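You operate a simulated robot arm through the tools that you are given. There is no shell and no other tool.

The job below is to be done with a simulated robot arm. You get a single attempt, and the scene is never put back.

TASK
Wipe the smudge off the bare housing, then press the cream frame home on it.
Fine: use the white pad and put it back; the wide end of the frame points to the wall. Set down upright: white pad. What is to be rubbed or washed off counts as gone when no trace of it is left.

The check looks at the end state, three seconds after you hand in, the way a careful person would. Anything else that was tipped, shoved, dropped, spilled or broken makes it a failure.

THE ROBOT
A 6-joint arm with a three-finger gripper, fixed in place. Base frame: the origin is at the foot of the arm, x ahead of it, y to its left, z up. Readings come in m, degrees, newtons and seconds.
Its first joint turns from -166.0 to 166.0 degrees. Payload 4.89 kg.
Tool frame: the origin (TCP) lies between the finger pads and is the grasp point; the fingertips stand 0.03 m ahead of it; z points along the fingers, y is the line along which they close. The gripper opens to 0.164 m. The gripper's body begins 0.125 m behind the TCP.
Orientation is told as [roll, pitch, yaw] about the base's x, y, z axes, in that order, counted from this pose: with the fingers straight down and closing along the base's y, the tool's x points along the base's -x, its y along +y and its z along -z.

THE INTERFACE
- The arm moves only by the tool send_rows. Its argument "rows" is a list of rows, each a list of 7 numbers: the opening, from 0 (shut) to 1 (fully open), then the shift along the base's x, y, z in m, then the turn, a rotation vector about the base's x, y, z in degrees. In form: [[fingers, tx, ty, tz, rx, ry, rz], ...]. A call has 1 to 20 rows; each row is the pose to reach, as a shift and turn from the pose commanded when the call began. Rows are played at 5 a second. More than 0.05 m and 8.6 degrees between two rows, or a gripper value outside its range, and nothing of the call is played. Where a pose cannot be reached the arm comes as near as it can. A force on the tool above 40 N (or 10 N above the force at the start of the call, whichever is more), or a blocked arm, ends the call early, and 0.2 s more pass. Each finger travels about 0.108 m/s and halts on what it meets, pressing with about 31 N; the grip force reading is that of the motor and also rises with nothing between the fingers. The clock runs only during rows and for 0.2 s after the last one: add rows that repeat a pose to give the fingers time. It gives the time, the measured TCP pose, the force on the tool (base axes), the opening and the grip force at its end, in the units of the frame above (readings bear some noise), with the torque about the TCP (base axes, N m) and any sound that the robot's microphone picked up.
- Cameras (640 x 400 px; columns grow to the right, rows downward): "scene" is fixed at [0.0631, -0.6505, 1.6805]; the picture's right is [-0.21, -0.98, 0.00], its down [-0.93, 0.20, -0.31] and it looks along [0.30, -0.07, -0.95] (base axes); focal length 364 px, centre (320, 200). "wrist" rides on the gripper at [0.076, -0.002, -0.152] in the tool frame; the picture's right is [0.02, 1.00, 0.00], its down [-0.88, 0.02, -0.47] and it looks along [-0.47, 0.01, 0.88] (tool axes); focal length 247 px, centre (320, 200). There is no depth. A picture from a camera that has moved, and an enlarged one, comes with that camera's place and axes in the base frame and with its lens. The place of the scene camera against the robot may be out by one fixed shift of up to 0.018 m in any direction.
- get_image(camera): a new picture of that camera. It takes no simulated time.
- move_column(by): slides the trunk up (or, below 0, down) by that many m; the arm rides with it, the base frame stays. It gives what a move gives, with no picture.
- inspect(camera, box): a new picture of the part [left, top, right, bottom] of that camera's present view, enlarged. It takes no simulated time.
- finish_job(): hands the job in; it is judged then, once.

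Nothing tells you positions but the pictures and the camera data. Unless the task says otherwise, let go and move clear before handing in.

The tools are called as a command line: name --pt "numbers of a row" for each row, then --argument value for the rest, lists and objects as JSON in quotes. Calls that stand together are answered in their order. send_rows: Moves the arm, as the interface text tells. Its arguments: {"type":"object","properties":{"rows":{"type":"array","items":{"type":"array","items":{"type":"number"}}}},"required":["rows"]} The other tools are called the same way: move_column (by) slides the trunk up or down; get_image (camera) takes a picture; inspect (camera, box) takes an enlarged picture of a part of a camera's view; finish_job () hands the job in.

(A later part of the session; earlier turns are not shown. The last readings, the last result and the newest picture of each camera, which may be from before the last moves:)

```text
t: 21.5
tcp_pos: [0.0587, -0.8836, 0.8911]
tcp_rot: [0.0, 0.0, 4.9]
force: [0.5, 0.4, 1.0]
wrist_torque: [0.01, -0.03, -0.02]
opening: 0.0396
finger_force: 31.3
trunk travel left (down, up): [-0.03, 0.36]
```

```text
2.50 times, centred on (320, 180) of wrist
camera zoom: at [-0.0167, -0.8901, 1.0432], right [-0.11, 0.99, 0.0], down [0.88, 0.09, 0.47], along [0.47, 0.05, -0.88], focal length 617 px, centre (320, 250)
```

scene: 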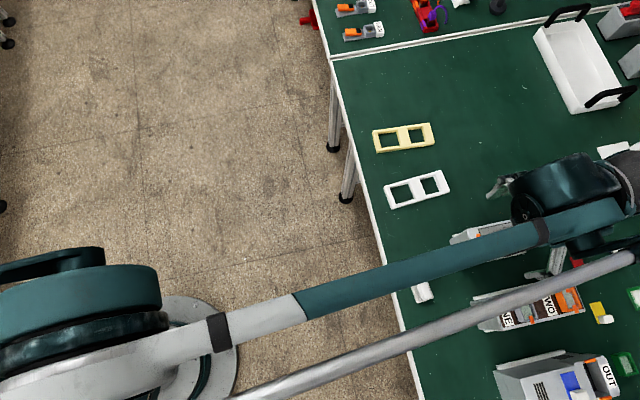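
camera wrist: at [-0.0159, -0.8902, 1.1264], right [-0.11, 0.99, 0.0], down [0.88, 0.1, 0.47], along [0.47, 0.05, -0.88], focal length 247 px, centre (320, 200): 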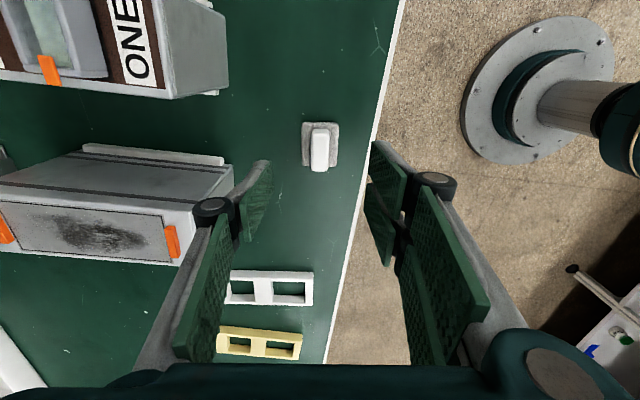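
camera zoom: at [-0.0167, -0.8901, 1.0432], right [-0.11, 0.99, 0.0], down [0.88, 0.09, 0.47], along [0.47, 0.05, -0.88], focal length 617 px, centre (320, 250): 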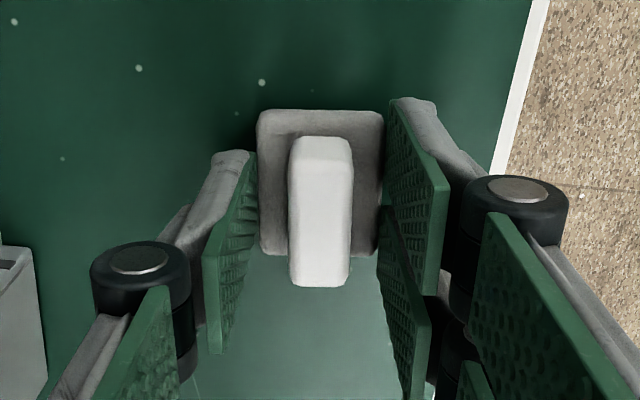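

The fingers closed on the pad's base edge (40 mm) instead of the block. I'll open, come up 8 mm and close on the block.

send_rows --pt "0.3 0 0 0 0 0 0" --pt "0.42 0 0 0 0 0 0" --pt "0.42 0 0 0.008 0 0 0" --pt "0.42 0 0 0.008 0 0 0" --pt "0.25 0 0 0.008 0 0 0" --pt "0.1 0 0 0.008 0 0 0" --pt "0 0 0 0.008 0 0 0" --pt "0 0 0 0.008 0 0 0" --pt "0 0 0 0.008 0 0 0"

inspect --camera "wrist" --box '[240, 100, 400, 260]'

```text
t: 23.5
tcp_pos: [0.0587, -0.8824, 0.8984]
tcp_rot: [0.0, 0.0, 4.7]
force: [-0.3, -1.1, 0.0]
wrist_torque: [0.02, 0.0, 0.03]
opening: 0.0171
finger_force: 31.1
trunk travel left (down, up): [-0.03, 0.36]
```

```text
2.50 times, centred on (320, 180) of wrist
camera zoom: at [-0.0168, -0.891, 1.0509], right [-0.11, 0.99, 0.0], down [0.88, 0.09, 0.47], along [0.47, 0.05, -0.88], focal length 617 px, centre (320, 250)
```

zoom: 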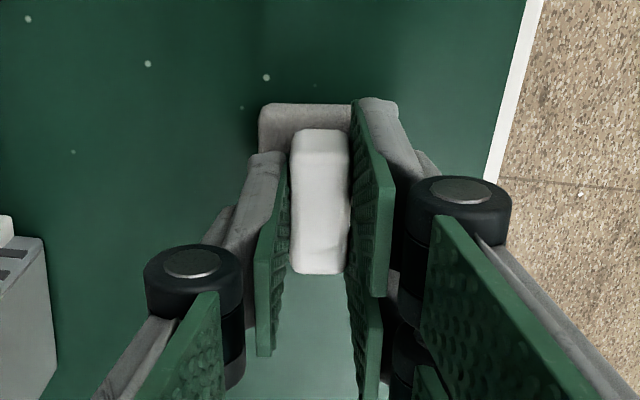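

Gripped on the block (17 mm opening, 31 N). Lifting the pad and carrying it over the near part of the smudged panel, squaring it to the housing.

send_rows --pt "0 0 0 0.015 0 0 0" --pt "0 0 0 0.05 0 0 0" --pt "0 0 0 0.095 0 0 0" --pt "0 0 0 0.14 0 0 0" --pt "0 0 0 0.162 0 0 0" --pt "0 0.0165 -0.04 0.162 0 0 -1.2" --pt "0 0.033 -0.08 0.162 0 0 -2.4" --pt "0 0.05 -0.12 0.162 0 0 -3.6" --pt "0 0.0665 -0.15 0.162 0 0 -4.8" --pt "0 0.0665 -0.15 0.162 0 0 -4.8"

get_image --camera "wrist"

get_image --camera "scene"

```text
t: 25.7
tcp_pos: [0.1245, -1.0318, 1.061]
tcp_rot: [0.0, -0.1, 0.0]
force: [0.4, -0.6, -0.7]
wrist_torque: [0.05, -0.01, 0.0]
opening: 0.0
finger_force: 30.4
trunk travel left (down, up): [-0.03, 0.36]
```

```text
taken
camera wrist: at [0.0476, -1.0335, 1.2132], right [-0.02, 1.0, 0.0], down [0.88, 0.02, 0.47], along [0.47, 0.01, -0.88], focal length 247 px, centre (320, 200)
```

wrist: 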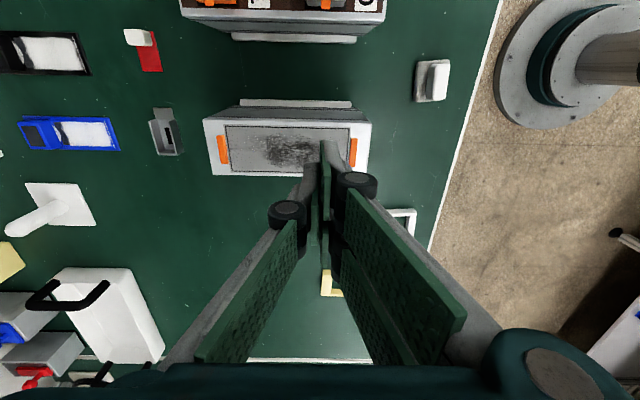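

```text
taken
```

scene: 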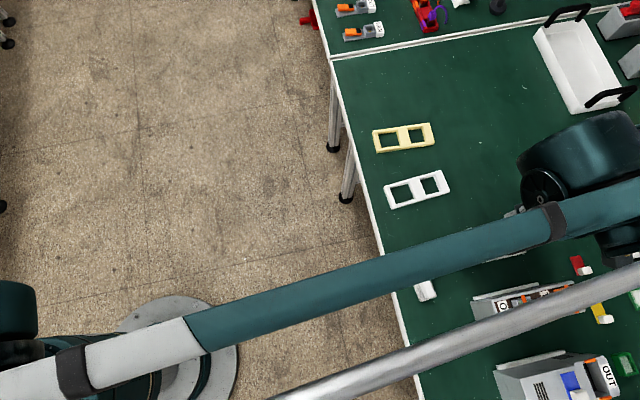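

The fingers are empty: the pad slipped out and is still standing on the bench. I'll inspect where it is now.

inspect --camera "wrist" --box '[390, 40, 470, 120]'

inspect --camera "scene" --box '[390, 260, 450, 320]'

inspect --camera "wrist" --box '[190, 90, 390, 190]'

```text
5.00 times, centred on (430, 80) of wrist
camera zoom: at [0.0476, -1.0335, 1.2132], right [-0.02, 1.0, 0.0], down [0.88, 0.02, 0.47], along [0.47, 0.01, -0.88], focal length 1235 px, centre (-230, 800)
```

zoom: 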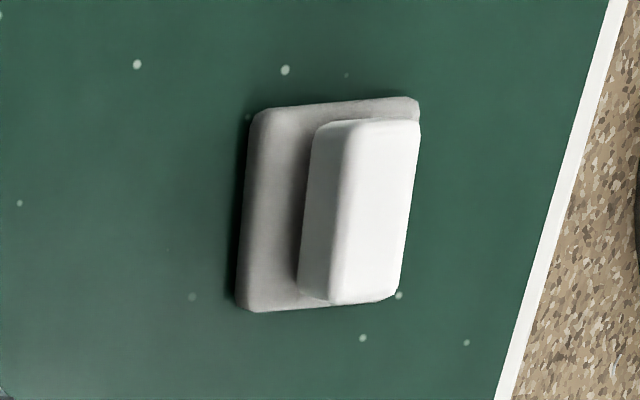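

```text
6.67 times, centred on (420, 290) of scene
camera zoom: at [0.0631, -0.6505, 1.6805], right [-0.21, -0.98, 0.0], down [-0.93, 0.2, -0.31], along [0.3, -0.07, -0.95], focal length 2427 px, centre (-347, -400)
```

zoom: 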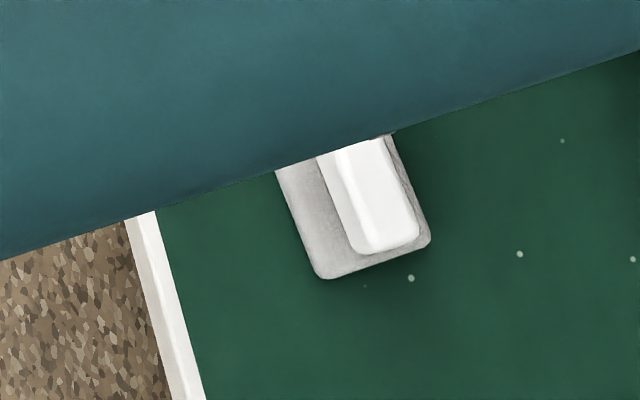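

```text
3.20 times, centred on (290, 140) of wrist
camera zoom: at [0.0476, -1.0335, 1.2132], right [-0.02, 1.0, 0.0], down [0.88, 0.02, 0.47], along [0.47, 0.01, -0.88], focal length 790 px, centre (416, 392)
```

zoom: 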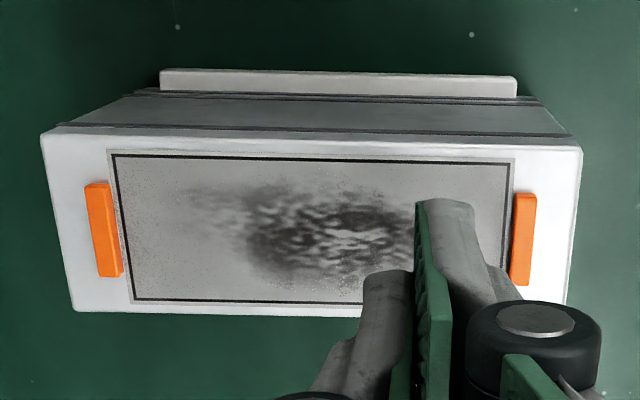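

The pad is upright but slid about 6–7 mm toward -y. I'll go back above it, re-measure, and regrip deeper with a slow lift.

send_rows --pt "0.1 -0.016 0.035 0 0 0 1.2" --pt "0.2 -0.032 0.07 0 0 0 2.4" --pt "0.3 -0.048 0.105 0 0 0 3.6" --pt "0.45 -0.065 0.145 -0.02 0 0 4.8" --pt "0.45 -0.065 0.145 -0.06 0 0 4.8" --pt "0.45 -0.065 0.145 -0.085 0 0 4.8" --pt "0.45 -0.065 0.145 -0.085 0 0 4.8"

get_image --camera "wrist"

inspect --camera "wrist" --box '[250, 90, 390, 200]'

```text
t: 27.3
tcp_pos: [0.0578, -0.8885, 0.9745]
tcp_rot: [0.0, 0.0, 4.8]
force: [-1.0, 1.5, 1.1]
wrist_torque: [-0.06, -0.01, 0.01]
opening: 0.0738
finger_force: 0.1
trunk travel left (down, up): [-0.03, 0.36]
```

```text
taken
camera wrist: at [-0.0171, -0.8962, 1.1276], right [-0.11, 0.99, 0.0], down [0.88, 0.09, 0.47], along [0.47, 0.05, -0.88], focal length 247 px, centre (320, 200)
```

wrist: 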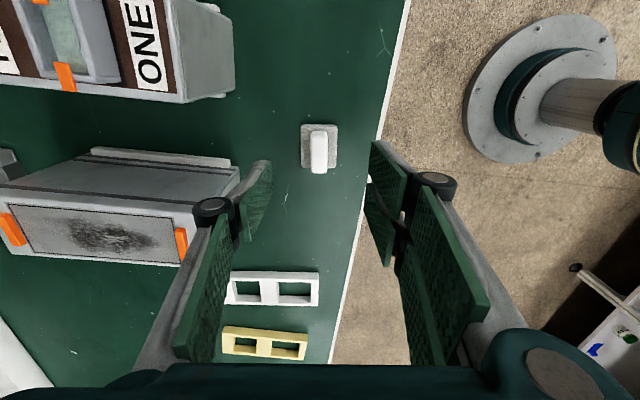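

```text
3.64 times, centred on (320, 145) of wrist
camera zoom: at [-0.0171, -0.8962, 1.1276], right [-0.11, 0.99, 0.0], down [0.88, 0.09, 0.47], along [0.47, 0.05, -0.88], focal length 898 px, centre (320, 400)
```

zoom: 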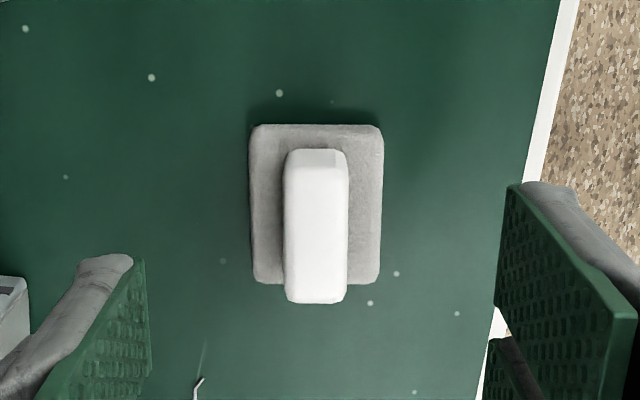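

send_rows --pt "0.22 0 -0.0012 -0.02 0 0 0" --pt "0.22 0 -0.0012 -0.05 0 0 0" --pt "0.22 0 -0.0012 -0.07 0 0 0" --pt "0.22 0 -0.0012 -0.0745 0 0 0" --pt "0.22 0 -0.0012 -0.0745 0 0 0"

inspect --camera "wrist" --box '[240, 100, 400, 260]'

```text
t: 28.5
tcp_pos: [0.0595, -0.8886, 0.9012]
tcp_rot: [0.0, -0.1, 4.8]
force: [-0.1, -0.8, 0.1]
wrist_torque: [-0.02, 0.01, 0.01]
opening: 0.0358
finger_force: 0.0
trunk travel left (down, up): [-0.03, 0.36]
```

```text
2.50 times, centred on (320, 180) of wrist
camera zoom: at [-0.0158, -0.8961, 1.0538], right [-0.11, 0.99, 0.0], down [0.88, 0.09, 0.47], along [0.47, 0.05, -0.88], focal length 617 px, centre (320, 250)
```

zoom: 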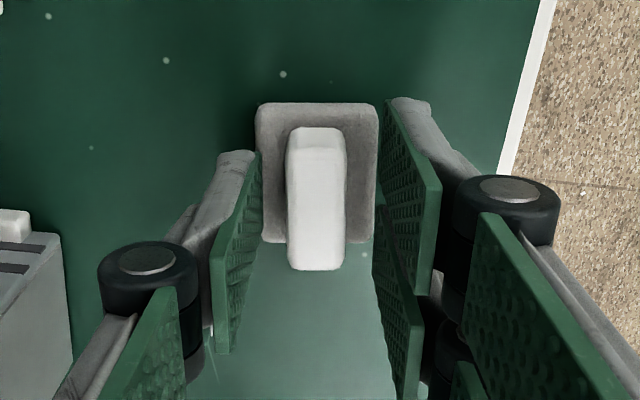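

send_rows --pt "0.22 0 0 -0.001 0 0 0" --pt "0.22 0 0 -0.002 0 0 0" --pt "0.22 0 0 -0.003 0 0 0" --pt "0.22 0 0 -0.003 0 0 0"

send_rows --pt "0.22 0 0 -0.001 0 0 0" --pt "0.22 0 0 -0.002 0 0 0" --pt "0.22 0 0 -0.002 0 0 0"

```text
t: 29.5
tcp_pos: [0.0594, -0.8875, 0.8981]
tcp_rot: [0.0, 0.0, 4.8]
force: [-0.5, 0.5, 0.1]
wrist_torque: [-0.02, 0.0, -0.03]
opening: 0.0361
finger_force: 0.0
trunk travel left (down, up): [-0.03, 0.36]
```

```text
t: 30.3
tcp_pos: [0.0609, -0.888, 0.8965]
tcp_rot: [0.0, 0.1, 4.8]
force: [-0.4, -0.8, 0.1]
wrist_torque: [0.0, 0.02, 0.0]
opening: 0.0361
finger_force: 0.0
trunk travel left (down, up): [-0.03, 0.36]
```

send_rows --pt "0.22 0 0 -0.0005 0 0 0" --pt "0.22 0 0 -0.001 0 0 0" --pt "0.22 0 0 -0.001 0 0 0"

send_rows --pt "0.22 0 0 -0.0005 0 0 0" --pt "0.22 0 0 -0.001 0 0 0" --pt "0.22 0 0 -0.001 0 0 0"

send_rows --pt "0.22 0 0 -0.0005 0 0 0" --pt "0.22 0 0 -0.001 0 0 0" --pt "0.22 0 0 -0.001 0 0 0"

```text
t: 31.1
tcp_pos: [0.0603, -0.8893, 0.8961]
tcp_rot: [0.0, 0.0, 4.8]
force: [-0.4, 0.0, 0.0]
wrist_torque: [0.01, -0.02, 0.0]
opening: 0.036
finger_force: 0.0
trunk travel left (down, up): [-0.03, 0.36]
```

```text
t: 31.9
tcp_pos: [0.0611, -0.8887, 0.8934]
tcp_rot: [-0.1, 0.0, 4.8]
force: [0.4, -0.1, 0.1]
wrist_torque: [-0.02, 0.01, 0.01]
opening: 0.036
finger_force: 0.1
trunk travel left (down, up): [-0.03, 0.36]
```

```text
t: 32.7
tcp_pos: [0.0601, -0.8874, 0.8936]
tcp_rot: [0.0, 0.0, 4.9]
force: [2.8, -1.8, 8.2]
wrist_torque: [-0.07, -0.18, 0.01]
opening: 0.0361
finger_force: 0.0
trunk travel left (down, up): [-0.03, 0.36]
```

The tips just touched the pad's base (8 N), so base top is about z 0.863. Backing off 1 mm and closing on the block at full depth.

send_rows --pt "0.22 0 0 0.001 0 0 0" --pt "0.15 0 0 0.001 0 0 0" --pt "0.1 0 0 0.001 0 0 0" --pt "0.05 0 0 0.001 0 0 0" --pt "0 0 0 0.001 0 0 0" --pt "0 0 0 0.001 0 0 0" --pt "0 0 0 0.001 0 0 0"

send_rows --pt "0 0 0 0.002 0 0 0" --pt "0 0 0 0.004 0 0 0" --pt "0 0 0 0.006 0 0 0" --pt "0 0 0 0.006 0 0 0"

inspect --camera "wrist" --box '[240, 100, 400, 260]'

```text
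t: 34.3
tcp_pos: [0.0597, -0.8879, 0.8938]
tcp_rot: [-0.1, 0.0, 4.7]
force: [-0.6, 0.5, -0.8]
wrist_torque: [0.0, 0.0, -0.05]
opening: 0.0169
finger_force: 30.5
trunk travel left (down, up): [-0.03, 0.36]
```

```text
t: 35.3
tcp_pos: [0.0605, -0.888, 0.8991]
tcp_rot: [0.0, -0.1, 4.8]
force: [1.0, -0.6, -0.1]
wrist_torque: [-0.01, -0.02, -0.02]
opening: 0.0169
finger_force: 30.9
trunk travel left (down, up): [-0.03, 0.36]
```

```text
2.50 times, centred on (320, 180) of wrist
camera zoom: at [-0.0166, -0.8965, 1.0516], right [-0.11, 0.99, 0.0], down [0.88, 0.09, 0.47], along [0.47, 0.05, -0.88], focal length 617 px, centre (320, 250)
```

zoom: 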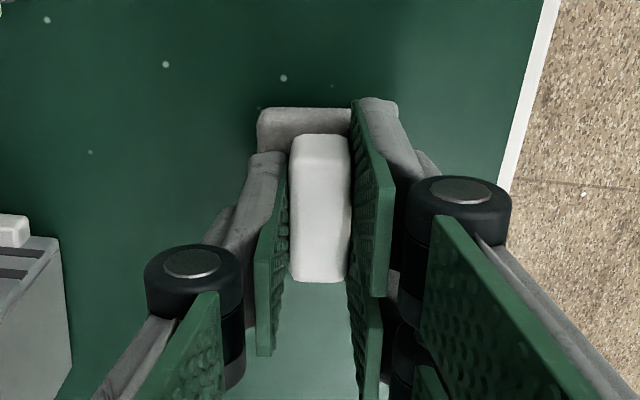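

send_rows --pt "0 0 0 0.005 0 0 0" --pt "0 0 0 0.01 0 0 0" --pt "0 0 0 0.015 0 0 0" --pt "0 0 0 0.02 0 0 0" --pt "0 0 0 0.02 0 0 0"

inspect --camera "wrist" --box '[240, 100, 400, 260]'

```text
t: 36.5
tcp_pos: [0.0592, -0.887, 0.92]
tcp_rot: [0.0, 0.0, 4.8]
force: [-0.8, 0.2, 0.1]
wrist_torque: [-0.01, 0.02, -0.02]
opening: 0.0171
finger_force: 31.1
trunk travel left (down, up): [-0.03, 0.36]
```

```text
2.50 times, centred on (320, 180) of wrist
camera zoom: at [-0.0159, -0.8961, 1.0721], right [-0.11, 0.99, 0.0], down [0.88, 0.09, 0.47], along [0.47, 0.05, -0.88], focal length 617 px, centre (320, 250)
```

zoom: 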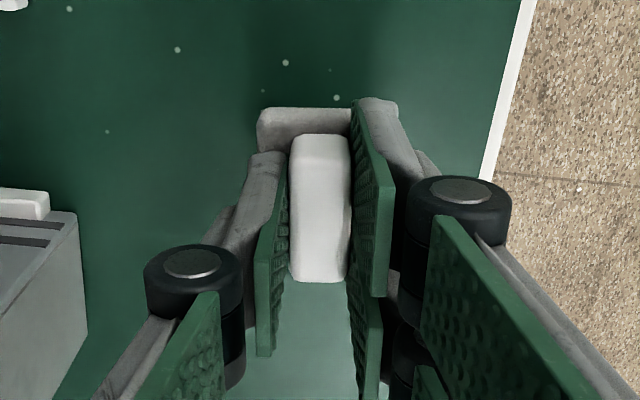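

The pad is now lifted firmly. I'll raise it gently and carry it over the panel.

send_rows --pt "0 0 0 0.01 0 0 0" --pt "0 0 0 0.03 0 0 0" --pt "0 0 0 0.05 0 0 0" --pt "0 0 0 0.07 0 0 0" --pt "0 0 0 0.09 0 0 0" --pt "0 0 0 0.11 0 0 0" --pt "0 0 0 0.13 0 0 0" --pt "0 0 0 0.13 0 0 0"

send_rows --pt "0 0.004 -0.01 0 0 0 -0.3" --pt "0 0.012 -0.028 0 0 0 -0.9" --pt "0 0.021 -0.046 0 0 0 -1.5" --pt "0 0.03 -0.064 0 0 0 -2.1" --pt "0 0.038 -0.082 0 0 0 -2.7" --pt "0 0.046 -0.1 0 0 0 -3.3" --pt "0 0.055 -0.118 0 0 0 -3.9" --pt "0 0.062 -0.134 0 0 0 -4.5" --pt "0 0.0655 -0.142 0 0 0 -4.8" --pt "0 0.0655 -0.142 0 0 0 -4.8"

get_image --camera "wrist"

inspect --camera "wrist" --box '[190, 90, 390, 240]'

```text
t: 38.3
tcp_pos: [0.059, -0.8894, 1.049]
tcp_rot: [0.0, 0.1, 4.8]
force: [-0.6, -0.5, -0.6]
wrist_torque: [0.05, 0.03, -0.02]
opening: 0.0171
finger_force: 30.9
trunk travel left (down, up): [-0.03, 0.36]
```

```text
t: 40.5
tcp_pos: [0.1247, -1.0321, 1.0487]
tcp_rot: [0.0, 0.0, -0.1]
force: [-0.9, 0.7, -0.4]
wrist_torque: [-0.05, 0.03, -0.02]
opening: 0.0172
finger_force: 31.3
trunk travel left (down, up): [-0.03, 0.36]
```

```text
taken
camera wrist: at [0.0486, -1.0327, 1.2021], right [-0.02, 1.0, 0.0], down [0.88, 0.02, 0.47], along [0.47, 0.01, -0.88], focal length 247 px, centre (320, 200)
```

wrist: 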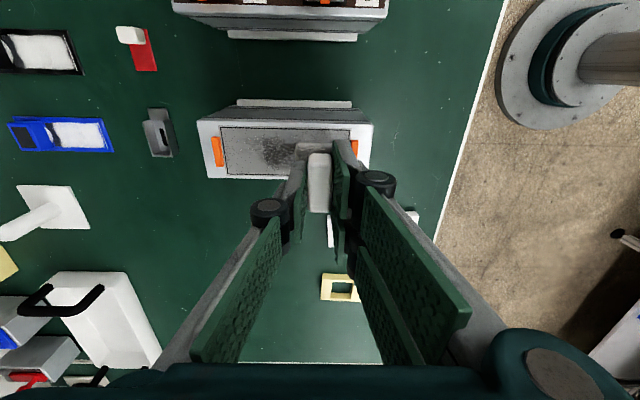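

```text
2.67 times, centred on (290, 165) of wrist
camera zoom: at [0.0486, -1.0327, 1.2021], right [-0.02, 1.0, 0.0], down [0.88, 0.02, 0.47], along [0.47, 0.01, -0.88], focal length 659 px, centre (400, 293)
```

zoom: 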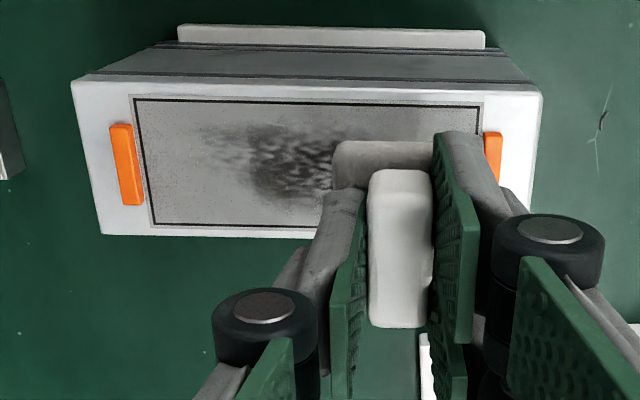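

The pad is over the near end of the panel. I'll lower it close and then find contact in small steps.

send_rows --pt "0 0 0 -0.01 0 0 0" --pt "0 0 0 -0.02 0 0 0" --pt "0 0 0 -0.03 0 0 0" --pt "0 0 0 -0.035 0 0 0" --pt "0 0 0 -0.035 0 0 0"

send_rows --pt "0 0 0 -0.001 0 0 0" --pt "0 0 0 -0.002 0 0 0" --pt "0 0 0 -0.003 0 0 0" --pt "0 0 0 -0.003 0 0 0"

send_rows --pt "0 0 0 -0.001 0 0 0" --pt "0 0 0 -0.002 0 0 0" --pt "0 0 0 -0.002 0 0 0"

inspect --camera "wrist" --box '[190, 90, 390, 240]'

```text
t: 41.7
tcp_pos: [0.1256, -1.0299, 1.0141]
tcp_rot: [0.0, 0.0, 0.0]
force: [0.8, 0.8, 0.4]
wrist_torque: [-0.02, 0.01, -0.01]
opening: 0.017
finger_force: 31.2
trunk travel left (down, up): [-0.03, 0.36]
```

```text
t: 42.7
tcp_pos: [0.1249, -1.031, 1.0118]
tcp_rot: [0.0, 0.1, -0.1]
force: [-0.3, -0.3, -1.1]
wrist_torque: [-0.02, 0.0, 0.01]
opening: 0.0174
finger_force: 31.2
trunk travel left (down, up): [-0.03, 0.36]
```

```text
t: 43.5
tcp_pos: [0.1253, -1.0297, 1.0101]
tcp_rot: [0.1, -0.1, 0.1]
force: [0.0, 0.0, -0.1]
wrist_torque: [-0.01, -0.01, 0.0]
opening: 0.017
finger_force: 31.2
trunk travel left (down, up): [-0.03, 0.36]
```

```text
2.67 times, centred on (290, 165) of wrist
camera zoom: at [0.0493, -1.032, 1.1622], right [-0.02, 1.0, 0.0], down [0.88, 0.02, 0.47], along [0.47, 0.01, -0.88], focal length 659 px, centre (400, 293)
```

zoom: 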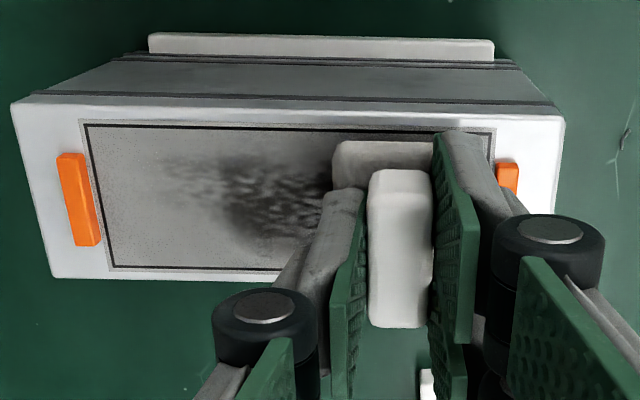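

send_rows --pt "0 0 0 -0.001 0 0 0" --pt "0 0 0 -0.002 0 0 0" --pt "0 0 0 -0.002 0 0 0"

send_rows --pt "0 0 0 -0.001 0 0 0" --pt "0 0 0 -0.001 0 0 0"

send_rows --pt "0 0 0 -0.001 0 0 0" --pt "0 0 0 -0.001 0 0 0"

```text
t: 44.3
tcp_pos: [0.1262, -1.0305, 1.0067]
tcp_rot: [0.0, 0.0, 0.0]
force: [-0.1, -0.6, -1.1]
wrist_torque: [0.06, 0.01, 0.01]
opening: 0.0172
finger_force: 31.3
trunk travel left (down, up): [-0.03, 0.36]
```

```text
t: 44.9
tcp_pos: [0.1247, -1.0307, 1.0052]
tcp_rot: [0.0, 0.0, 0.0]
force: [-0.6, 0.6, -0.2]
wrist_torque: [-0.01, 0.01, 0.03]
opening: 0.017
finger_force: 31.1
trunk travel left (down, up): [-0.03, 0.36]
```

```text
t: 45.5
tcp_pos: [0.1256, -1.0314, 1.0057]
tcp_rot: [0.1, -0.1, 0.0]
force: [0.7, 0.1, 0.0]
wrist_torque: [0.06, -0.01, 0.01]
opening: 0.0171
finger_force: 31.4
trunk travel left (down, up): [-0.03, 0.36]
```

send_rows --pt "0 0 0 -0.001 0 0 0" --pt "0 0 0 -0.001 0 0 0"

send_rows --pt "0 0 0 -0.001 0 0 0" --pt "0 0 0 -0.001 0 0 0"

send_rows --pt "0 0 0 -0.001 0 0 0" --pt "0 0 0 -0.001 0 0 0"

```text
t: 46.1
tcp_pos: [0.1253, -1.0311, 1.0032]
tcp_rot: [-0.1, 0.0, 0.0]
force: [-0.7, 0.2, -1.2]
wrist_torque: [0.01, 0.02, 0.0]
opening: 0.017
finger_force: 31.0
trunk travel left (down, up): [-0.03, 0.36]
```

```text
t: 46.7
tcp_pos: [0.1249, -1.0299, 1.0031]
tcp_rot: [-0.1, -0.1, 0.0]
force: [-0.8, -2.6, 3.0]
wrist_torque: [-0.06, 0.08, 0.02]
opening: 0.0172
finger_force: 30.9
trunk travel left (down, up): [-0.03, 0.36]
```

```text
t: 47.3
tcp_pos: [0.126, -1.0304, 1.0027]
tcp_rot: [-0.1, 0.0, -0.1]
force: [0.4, -5.6, 18.7]
wrist_torque: [-0.14, 0.03, 0.01]
opening: 0.0172
finger_force: 31.1
trunk travel left (down, up): [-0.03, 0.36]
```

Contact found at TCP z≈1.0025 (18.7 N). I'll ease off slightly and make a first wiping stroke along the panel and back.

send_rows --pt "0 0 0 0.0003 0 0 0" --pt "0 0 -0.01 0.0003 0 0 0" --pt "0 0 -0.022 0.0003 0 0 0" --pt "0 0 -0.034 0.0003 0 0 0" --pt "0 0 -0.046 0.0003 0 0 0" --pt "0 0 -0.058 0.0003 0 0 0" --pt "0 0 -0.068 0.0003 0 0 0" --pt "0 0 -0.074 0.0003 0 0 0" --pt "0 0 -0.074 0.0003 0 0 0"

inspect --camera "wrist" --box '[190, 60, 450, 240]'

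```text
t: 49.3
tcp_pos: [0.1249, -1.1049, 1.0021]
tcp_rot: [0.0, 0.0, -0.1]
force: [0.5, -0.2, 1.2]
wrist_torque: [-0.03, -0.01, -0.01]
opening: 0.017
finger_force: 30.9
trunk travel left (down, up): [-0.03, 0.36]
```

```text
2.22 times, centred on (320, 150) of wrist
camera zoom: at [0.0491, -1.1064, 1.1557], right [-0.02, 1.0, 0.0], down [0.88, 0.02, 0.47], along [0.47, 0.01, -0.88], focal length 549 px, centre (320, 311)
```

zoom: 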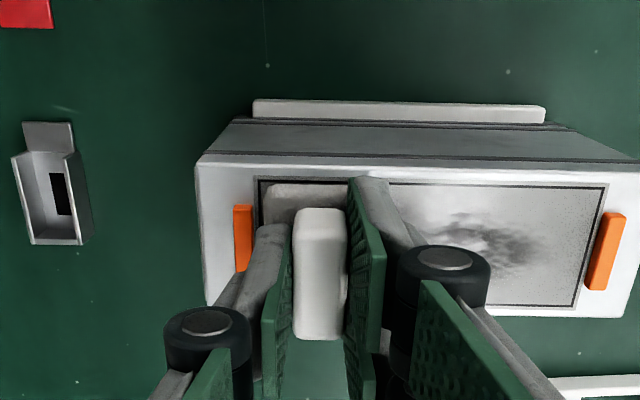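

The wipe is working — the smudge is fading. The force dropped to ~1 N here, so I'll press a bit more and stroke back.

send_rows --pt "0 0 0 -0.0006 0 0 0" --pt "0 0 0 -0.0006 0 0 0"

send_rows --pt "0 0 0 -0.0004 0 0 0" --pt "0 0 0 -0.0004 0 0 0"

```text
t: 49.9
tcp_pos: [0.125, -1.1043, 1.0033]
tcp_rot: [0.0, -0.1, -0.1]
force: [-1.3, -4.9, 8.9]
wrist_torque: [-0.11, 0.1, 0.01]
opening: 0.017
finger_force: 30.9
trunk travel left (down, up): [-0.03, 0.36]
```

```text
t: 50.5
tcp_pos: [0.1249, -1.1039, 1.0021]
tcp_rot: [0.0, -0.1, 0.0]
force: [-0.7, -5.1, 15.1]
wrist_torque: [-0.11, 0.07, 0.02]
opening: 0.0171
finger_force: 31.3
trunk travel left (down, up): [-0.03, 0.36]
```

send_rows --pt "0 0 0.01 0 0 0 0" --pt "0 0 0.022 0 0 0 0" --pt "0 0 0.034 0 0 0 0" --pt "0 0 0.046 0 0 0 0" --pt "0 0 0.058 0 0 0 0" --pt "0 0 0.068 0 0 0 0" --pt "0 0 0.077 0 0 0 0" --pt "0 0 0.077 0 0 0 0"

inspect --camera "wrist" --box '[140, 60, 400, 240]'

```text
t: 52.3
tcp_pos: [0.1261, -1.0274, 1.0032]
tcp_rot: [0.0, 0.0, 0.1]
force: [-0.3, 0.3, -1.6]
wrist_torque: [0.01, -0.01, -0.01]
opening: 0.0171
finger_force: 31.4
trunk travel left (down, up): [-0.03, 0.36]
```

```text
2.22 times, centred on (270, 150) of wrist
camera zoom: at [0.0498, -1.0292, 1.1556], right [-0.02, 1.0, 0.0], down [0.88, 0.02, 0.47], along [0.47, 0.01, -0.88], focal length 549 px, centre (431, 311)
```

zoom: 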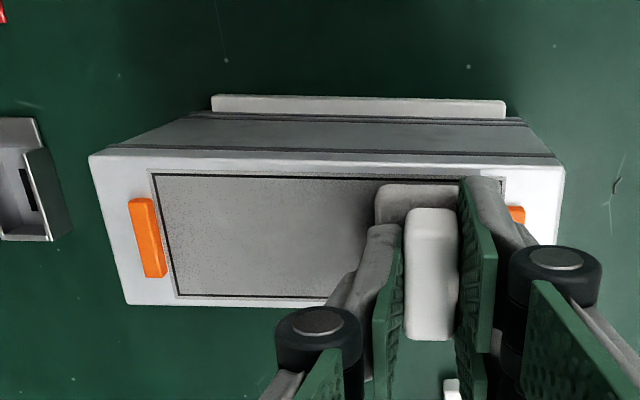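

Most of the panel looks clean. I'll do more passes with small sideways offsets, re-pressing each time, to catch every trace.

send_rows --pt "0 0.005 0 0 0 0 0" --pt "0 0.005 0 -0.0008 0 0 0" --pt "0 0.005 0 -0.0008 0 0 0"

send_rows --pt "0 0 0 -0.0004 0 0 0" --pt "0 0 0 -0.0004 0 0 0"

```text
t: 53.1
tcp_pos: [0.1302, -1.0272, 1.0025]
tcp_rot: [0.0, 0.1, 0.0]
force: [-1.6, -1.0, 16.3]
wrist_torque: [-0.02, 0.05, 0.06]
opening: 0.0173
finger_force: 30.7
trunk travel left (down, up): [-0.03, 0.36]
```

```text
t: 53.7
tcp_pos: [0.1312, -1.0274, 1.0024]
tcp_rot: [-0.1, 0.0, 0.0]
force: [-0.9, -6.8, 33.7]
wrist_torque: [-0.16, 0.06, 0.0]
opening: 0.0169
finger_force: 30.9
trunk travel left (down, up): [-0.03, 0.36]
```

send_rows --pt "0 0 0 0.0004 0 0 0" --pt "0 0 -0.01 0.0004 0 0 0" --pt "0 0 -0.022 0.0004 0 0 0" --pt "0 0 -0.034 0.0004 0 0 0" --pt "0 0 -0.046 0.0004 0 0 0" --pt "0 0 -0.046 0.0004 0 0 0"

inspect --camera "wrist" --box '[190, 60, 450, 240]'

```text
t: 55.1
tcp_pos: [0.1304, -1.0713, 1.0022]
tcp_rot: [-0.1, 0.0, 0.0]
force: [-1.1, 9.5, 23.0]
wrist_torque: [0.3, 0.02, 0.02]
opening: 0.0172
finger_force: 30.8
trunk travel left (down, up): [-0.03, 0.36]
```

```text
2.22 times, centred on (320, 150) of wrist
camera zoom: at [0.0543, -1.0736, 1.155], right [-0.02, 1.0, 0.0], down [0.88, 0.02, 0.47], along [0.47, 0.01, -0.88], focal length 549 px, centre (320, 311)
```

zoom: 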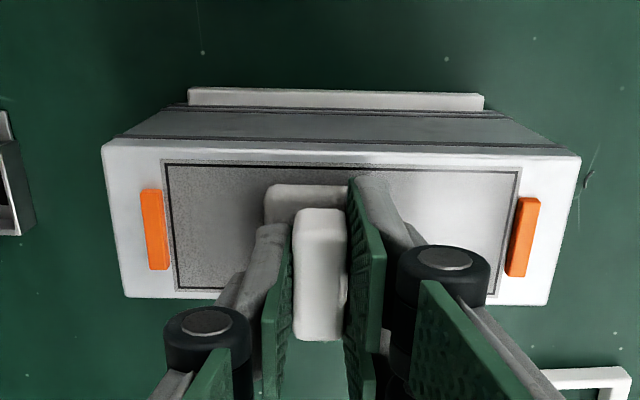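

send_rows --pt "0 0 -0.01 0 0 0 0" --pt "0 0 -0.02 0 0 0 0" --pt "0 0 -0.03 0 0 0 0" --pt "0 0 -0.033 0 0 0 0" --pt "0 -0.005 -0.033 0 0 0 0" --pt "0 -0.01 -0.033 0 0 0 0" --pt "0 -0.01 -0.033 0 0 0 0"

```text
t: 56.7
tcp_pos: [0.122, -1.1053, 1.0025]
tcp_rot: [-0.1, 0.0, 0.0]
force: [12.4, -2.8, 25.1]
wrist_torque: [-0.1, -0.48, 0.0]
opening: 0.0168
finger_force: 30.6
trunk travel left (down, up): [-0.03, 0.36]
```

send_rows --pt "0 0 0.01 0 0 0 0" --pt "0 0 0.02 0 0 0 0" --pt "0 0 0.032 0 0 0 0" --pt "0 0 0.044 0 0 0 0" --pt "0 0 0.056 0 0 0 0" --pt "0 0 0.068 0 0 0 0" --pt "0 0 0.078 0 0 0 0" --pt "0 0 0.078 0 0 0 0"

inspect --camera "wrist" --box '[140, 60, 400, 240]'

```text
t: 58.5
tcp_pos: [0.121, -1.0267, 1.0023]
tcp_rot: [0.0, 0.1, 0.0]
force: [0.6, -5.9, 29.5]
wrist_torque: [-0.08, 0.03, -0.01]
opening: 0.017
finger_force: 30.9
trunk travel left (down, up): [-0.03, 0.36]
```

```text
2.22 times, centred on (270, 150) of wrist
camera zoom: at [0.0442, -1.0282, 1.1546], right [-0.02, 1.0, 0.0], down [0.88, 0.02, 0.47], along [0.47, 0.01, -0.88], focal length 549 px, centre (431, 311)
```

zoom: 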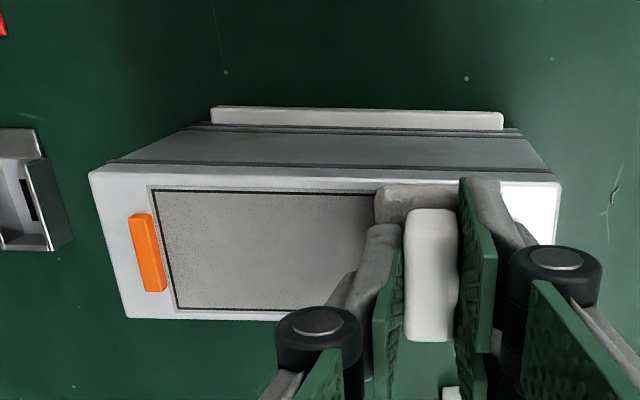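

Good, steady pressure on that pass. I'll lift the pad and look at the panel.

send_rows --pt "0 0 0 0.005 0 0 0" --pt "0 0 0 0.02 0 0 0" --pt "0 0 0 0.04 0 0 0" --pt "0 0 0.015 0.05 0 0 0" --pt "0 0 0.035 0.05 0 0 0" --pt "0 0 0.055 0.05 0 0 0" --pt "0 0 0.065 0.05 0 0 0" --pt "0 0 0.065 0.05 0 0 0"

get_image --camera "wrist"

inspect --camera "wrist" --box '[110, 80, 320, 220]'

```text
t: 60.3
tcp_pos: [0.12, -0.9623, 1.0506]
tcp_rot: [0.0, 0.0, 0.1]
force: [-1.0, 0.2, -0.8]
wrist_torque: [0.0, 0.01, 0.0]
opening: 0.017
finger_force: 30.5
trunk travel left (down, up): [-0.03, 0.36]
```

```text
taken
camera wrist: at [0.044, -0.9649, 1.204], right [-0.02, 1.0, 0.0], down [0.88, 0.02, 0.47], along [0.47, 0.01, -0.88], focal length 247 px, centre (320, 200)
```

wrist: 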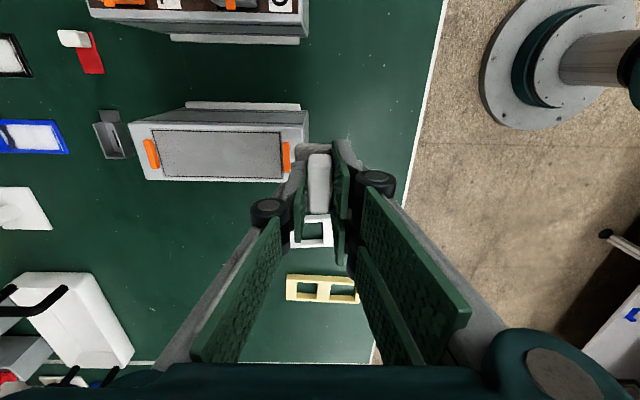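

```text
2.86 times, centred on (215, 150) of wrist
camera zoom: at [0.044, -0.9649, 1.204], right [-0.02, 1.0, 0.0], down [0.88, 0.02, 0.47], along [0.47, 0.01, -0.88], focal length 706 px, centre (620, 343)
```

zoom: 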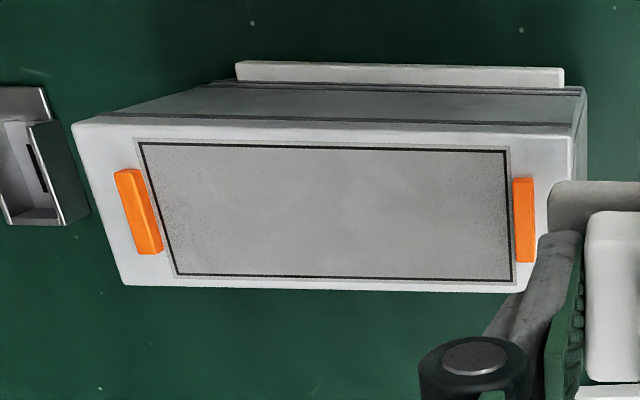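

inspect --camera "wrist" --box '[150, 120, 220, 185]'

inspect --camera "wrist" --box '[210, 120, 300, 185]'

inspect --camera "scene" --box '[440, 200, 560, 275]'

```text
6.15 times, centred on (185, 152) of wrist
camera zoom: at [0.044, -0.9649, 1.204], right [-0.02, 1.0, 0.0], down [0.88, 0.02, 0.47], along [0.47, 0.01, -0.88], focal length 1520 px, centre (1151, 492)
```

zoom: 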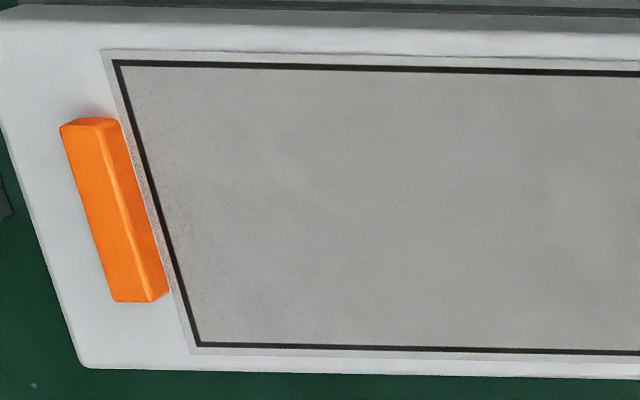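

```text
6.15 times, centred on (255, 152) of wrist
camera zoom: at [0.044, -0.9649, 1.204], right [-0.02, 1.0, 0.0], down [0.88, 0.02, 0.47], along [0.47, 0.01, -0.88], focal length 1520 px, centre (720, 492)
```

zoom: 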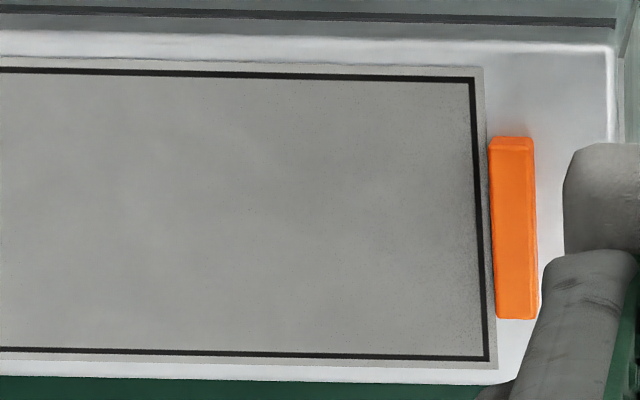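

```text
5.33 times, centred on (500, 238) of scene
camera zoom: at [0.0631, -0.6505, 1.6805], right [-0.21, -0.98, 0.0], down [-0.93, 0.2, -0.31], along [0.3, -0.07, -0.95], focal length 1942 px, centre (-640, 0)
```

zoom: 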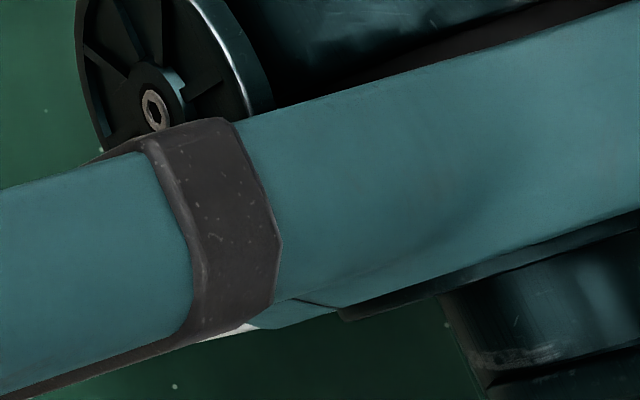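

The panel is clean with no visible trace. Now I'll carry the pad back to its original spot (≈0.058, -0.8815, yaw 4.8°).

send_rows --pt "0 -0.007 0.01 0 0 0 0.6" --pt "0 -0.019 0.026 0 0 0 1.6" --pt "0 -0.031 0.042 0 0 0 2.6" --pt "0 -0.043 0.058 0 0 0 3.6" --pt "0 -0.055 0.073 0 0 0 4.4" --pt "0 -0.062 0.0806 0 0 0 4.8" --pt "0 -0.062 0.0806 0 0 0 4.8" --pt "0 -0.062 0.0806 -0.02 0 0 4.8" --pt "0 -0.062 0.0806 -0.04 0 0 4.8" --pt "0 -0.062 0.0806 -0.06 0 0 4.8" --pt "0 -0.062 0.0806 -0.06 0 0 4.8"

get_image --camera "wrist"

inspect --camera "wrist" --box '[250, 90, 390, 200]'

```text
t: 62.7
tcp_pos: [0.0578, -0.8824, 0.9913]
tcp_rot: [0.0, 0.0, 4.9]
force: [0.2, 0.0, -0.5]
wrist_torque: [-0.02, 0.0, -0.01]
opening: 0.017
finger_force: 30.9
trunk travel left (down, up): [-0.03, 0.36]
```

```text
taken
camera wrist: at [-0.0173, -0.8896, 1.144], right [-0.11, 0.99, 0.0], down [0.88, 0.09, 0.47], along [0.47, 0.05, -0.88], focal length 247 px, centre (320, 200)
```

wrist: 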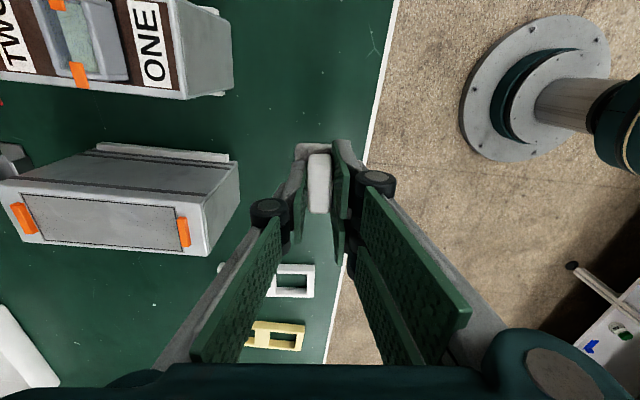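

```text
3.64 times, centred on (320, 145) of wrist
camera zoom: at [-0.0173, -0.8896, 1.144], right [-0.11, 0.99, 0.0], down [0.88, 0.09, 0.47], along [0.47, 0.05, -0.88], focal length 898 px, centre (320, 400)
```

zoom: 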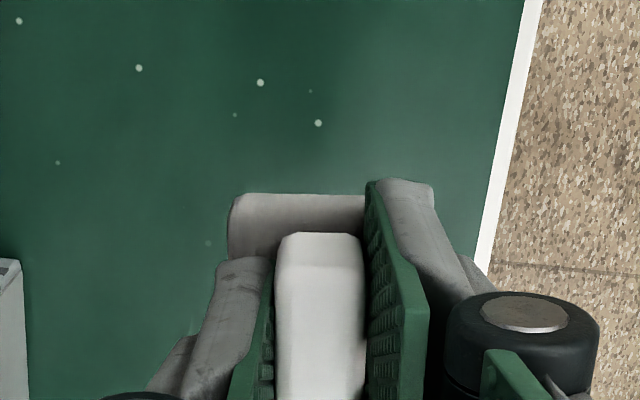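

send_rows --pt "0 0.0005 0.0005 -0.015 0 0 0" --pt "0 0.0005 0.0005 -0.035 0 0 0" --pt "0 0.0005 0.0005 -0.055 0 0 0" --pt "0 0.0005 0.0005 -0.075 0 0 0" --pt "0 0.0005 0.0005 -0.088 0 0 0" --pt "0 0.0005 0.0005 -0.092 0 0 0" --pt "0 0.0005 0.0005 -0.092 0 0 0"

send_rows --pt "0 0 0 -0.001 0 0 0" --pt "0 0 0 -0.002 0 0 0" --pt "0 0 0 -0.002 0 0 0"

send_rows --pt "0 0 0 -0.001 0 0 0" --pt "0 0 0 -0.001 0 0 0"

```text
t: 64.3
tcp_pos: [0.0578, -0.8802, 0.8988]
tcp_rot: [0.0, 0.0, 4.8]
force: [0.0, 0.2, 0.0]
wrist_torque: [0.01, -0.01, 0.01]
opening: 0.0172
finger_force: 31.1
trunk travel left (down, up): [-0.03, 0.36]
```

```text
t: 65.1
tcp_pos: [0.059, -0.8828, 0.8978]
tcp_rot: [0.0, 0.0, 4.9]
force: [0.2, 0.1, -0.7]
wrist_torque: [-0.03, -0.01, -0.01]
opening: 0.0172
finger_force: 31.2
trunk travel left (down, up): [-0.03, 0.36]
```

```text
t: 65.7
tcp_pos: [0.0578, -0.8819, 0.8956]
tcp_rot: [0.0, 0.0, 4.8]
force: [-1.2, 0.1, -0.8]
wrist_torque: [0.01, 0.0, 0.01]
opening: 0.0171
finger_force: 31.2
trunk travel left (down, up): [-0.03, 0.36]
```

send_rows --pt "0 0 0 -0.001 0 0 0" --pt "0 0 0 -0.001 0 0 0"

send_rows --pt "0 0 0 -0.001 0 0 0" --pt "0 0 0 -0.001 0 0 0"

send_rows --pt "0 0 0 -0.0005 0 0 0" --pt "0 0 0 -0.0005 0 0 0"

```text
t: 66.3
tcp_pos: [0.0592, -0.8826, 0.8965]
tcp_rot: [-0.1, 0.0, 4.8]
force: [0.1, -0.2, -0.1]
wrist_torque: [-0.01, 0.03, 0.01]
opening: 0.0172
finger_force: 31.2
trunk travel left (down, up): [-0.03, 0.36]
```

```text
t: 66.9
tcp_pos: [0.0595, -0.8823, 0.8944]
tcp_rot: [0.0, 0.0, 4.8]
force: [0.5, 0.5, -0.6]
wrist_torque: [0.0, 0.0, 0.0]
opening: 0.0172
finger_force: 31.1
trunk travel left (down, up): [-0.03, 0.36]
```

```text
t: 67.5
tcp_pos: [0.0585, -0.8825, 0.8932]
tcp_rot: [0.1, 0.0, 4.9]
force: [0.1, 0.1, -0.5]
wrist_torque: [0.01, -0.02, 0.0]
opening: 0.0173
finger_force: 30.7
trunk travel left (down, up): [-0.03, 0.36]
```

send_rows --pt "0 0 0 -0.0005 0 0 0" --pt "0 0 0 -0.0005 0 0 0"

send_rows --pt "0 0 0 -0.0005 0 0 0" --pt "0 0 0 -0.0005 0 0 0"

send_rows --pt "0 0 0 -0.0005 0 0 0" --pt "0 0 0 -0.0005 0 0 0"

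```text
t: 68.1
tcp_pos: [0.0592, -0.8811, 0.8932]
tcp_rot: [0.0, 0.0, 4.7]
force: [-0.1, 0.0, -0.1]
wrist_torque: [-0.03, -0.03, 0.0]
opening: 0.017
finger_force: 30.6
trunk travel left (down, up): [-0.03, 0.36]
```

```text
t: 68.7
tcp_pos: [0.0588, -0.8812, 0.8918]
tcp_rot: [0.0, -0.1, 4.9]
force: [0.4, -0.2, -1.0]
wrist_torque: [0.02, -0.02, 0.03]
opening: 0.017
finger_force: 30.6
trunk travel left (down, up): [-0.03, 0.36]
```

```text
t: 69.3
tcp_pos: [0.0578, -0.8823, 0.8915]
tcp_rot: [-0.1, 0.0, 4.8]
force: [-1.3, -0.9, 7.3]
wrist_torque: [-0.02, 0.04, -0.03]
opening: 0.017
finger_force: 31.0
trunk travel left (down, up): [-0.03, 0.36]
```

Pad is down on the bench (7 N). Releasing and rising straight up.

send_rows --pt "0.02 0 0 0.0004 0 0 0" --pt "0.12 0 0 0.0004 0 0 0" --pt "0.2 0 0 0.001 0 0 0" --pt "0.22 0 0 0.004 0 0 0" --pt "0.24 0 0 0.02 0 0 0" --pt "0.3 0 0 0.05 0 0 0" --pt "0.45 0 0 0.083 0 0 0" --pt "0.45 0 0 0.083 0 0 0"

get_image --camera "wrist"

inspect --camera "wrist" --box '[250, 90, 390, 200]'

```text
t: 71.1
tcp_pos: [0.0587, -0.8836, 0.9724]
tcp_rot: [0.0, -0.1, 4.8]
force: [0.3, 0.0, -0.7]
wrist_torque: [0.04, -0.01, 0.01]
opening: 0.074
finger_force: 0.1
trunk travel left (down, up): [-0.03, 0.36]
```

```text
taken
camera wrist: at [-0.0165, -0.8907, 1.1261], right [-0.11, 0.99, 0.0], down [0.88, 0.09, 0.47], along [0.47, 0.05, -0.88], focal length 247 px, centre (320, 200)
```

wrist: 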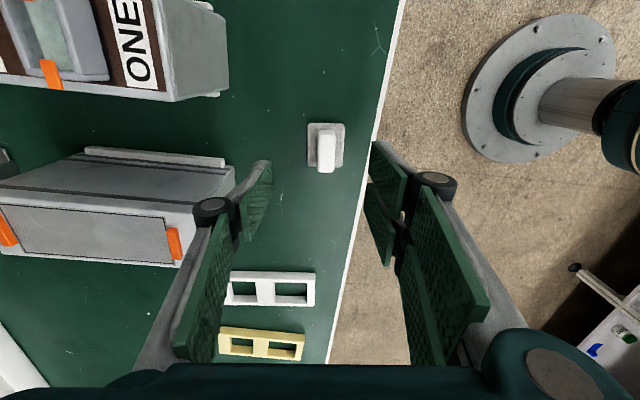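

```text
3.64 times, centred on (320, 145) of wrist
camera zoom: at [-0.0165, -0.8907, 1.1261], right [-0.11, 0.99, 0.0], down [0.88, 0.09, 0.47], along [0.47, 0.05, -0.88], focal length 898 px, centre (320, 400)
```

zoom: 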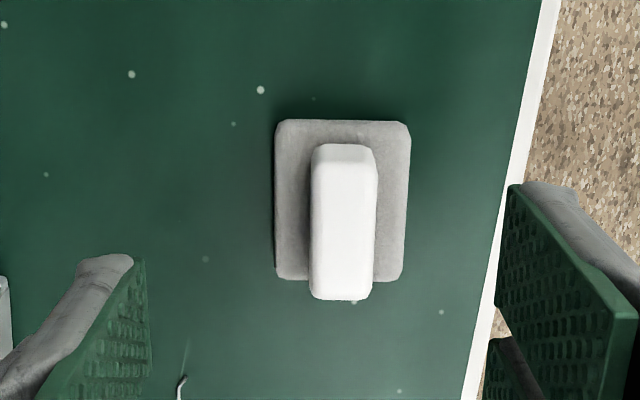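

The pad stands upright but was dragged about 5 mm to +y on release (fingertips rubbing its base). I'll nudge it back by closing on the block, centred on the original spot with tips clear of the base, then open.

send_rows --pt "0.3 0 0.0018 -0.02 0 0 0" --pt "0.25 0 0.0018 -0.045 0 0 0" --pt "0.25 0 0.0018 -0.065 0 0 0" --pt "0.25 0 0.0018 -0.0735 0 0 0" --pt "0.25 0 0.0018 -0.0735 0 0 0"

inspect --camera "wrist" --box '[240, 100, 400, 260]'

```text
t: 72.3
tcp_pos: [0.0583, -0.8809, 0.9002]
tcp_rot: [0.0, 0.0, 4.8]
force: [-0.4, -0.4, 0.1]
wrist_torque: [0.0, -0.03, 0.04]
opening: 0.0411
finger_force: 0.0
trunk travel left (down, up): [-0.03, 0.36]
```

```text
2.50 times, centred on (320, 180) of wrist
camera zoom: at [-0.0167, -0.8887, 1.0529], right [-0.11, 0.99, 0.0], down [0.88, 0.09, 0.47], along [0.47, 0.05, -0.88], focal length 617 px, centre (320, 250)
```

zoom: 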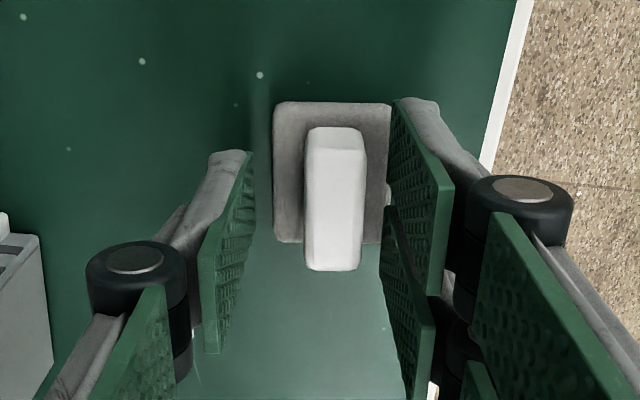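

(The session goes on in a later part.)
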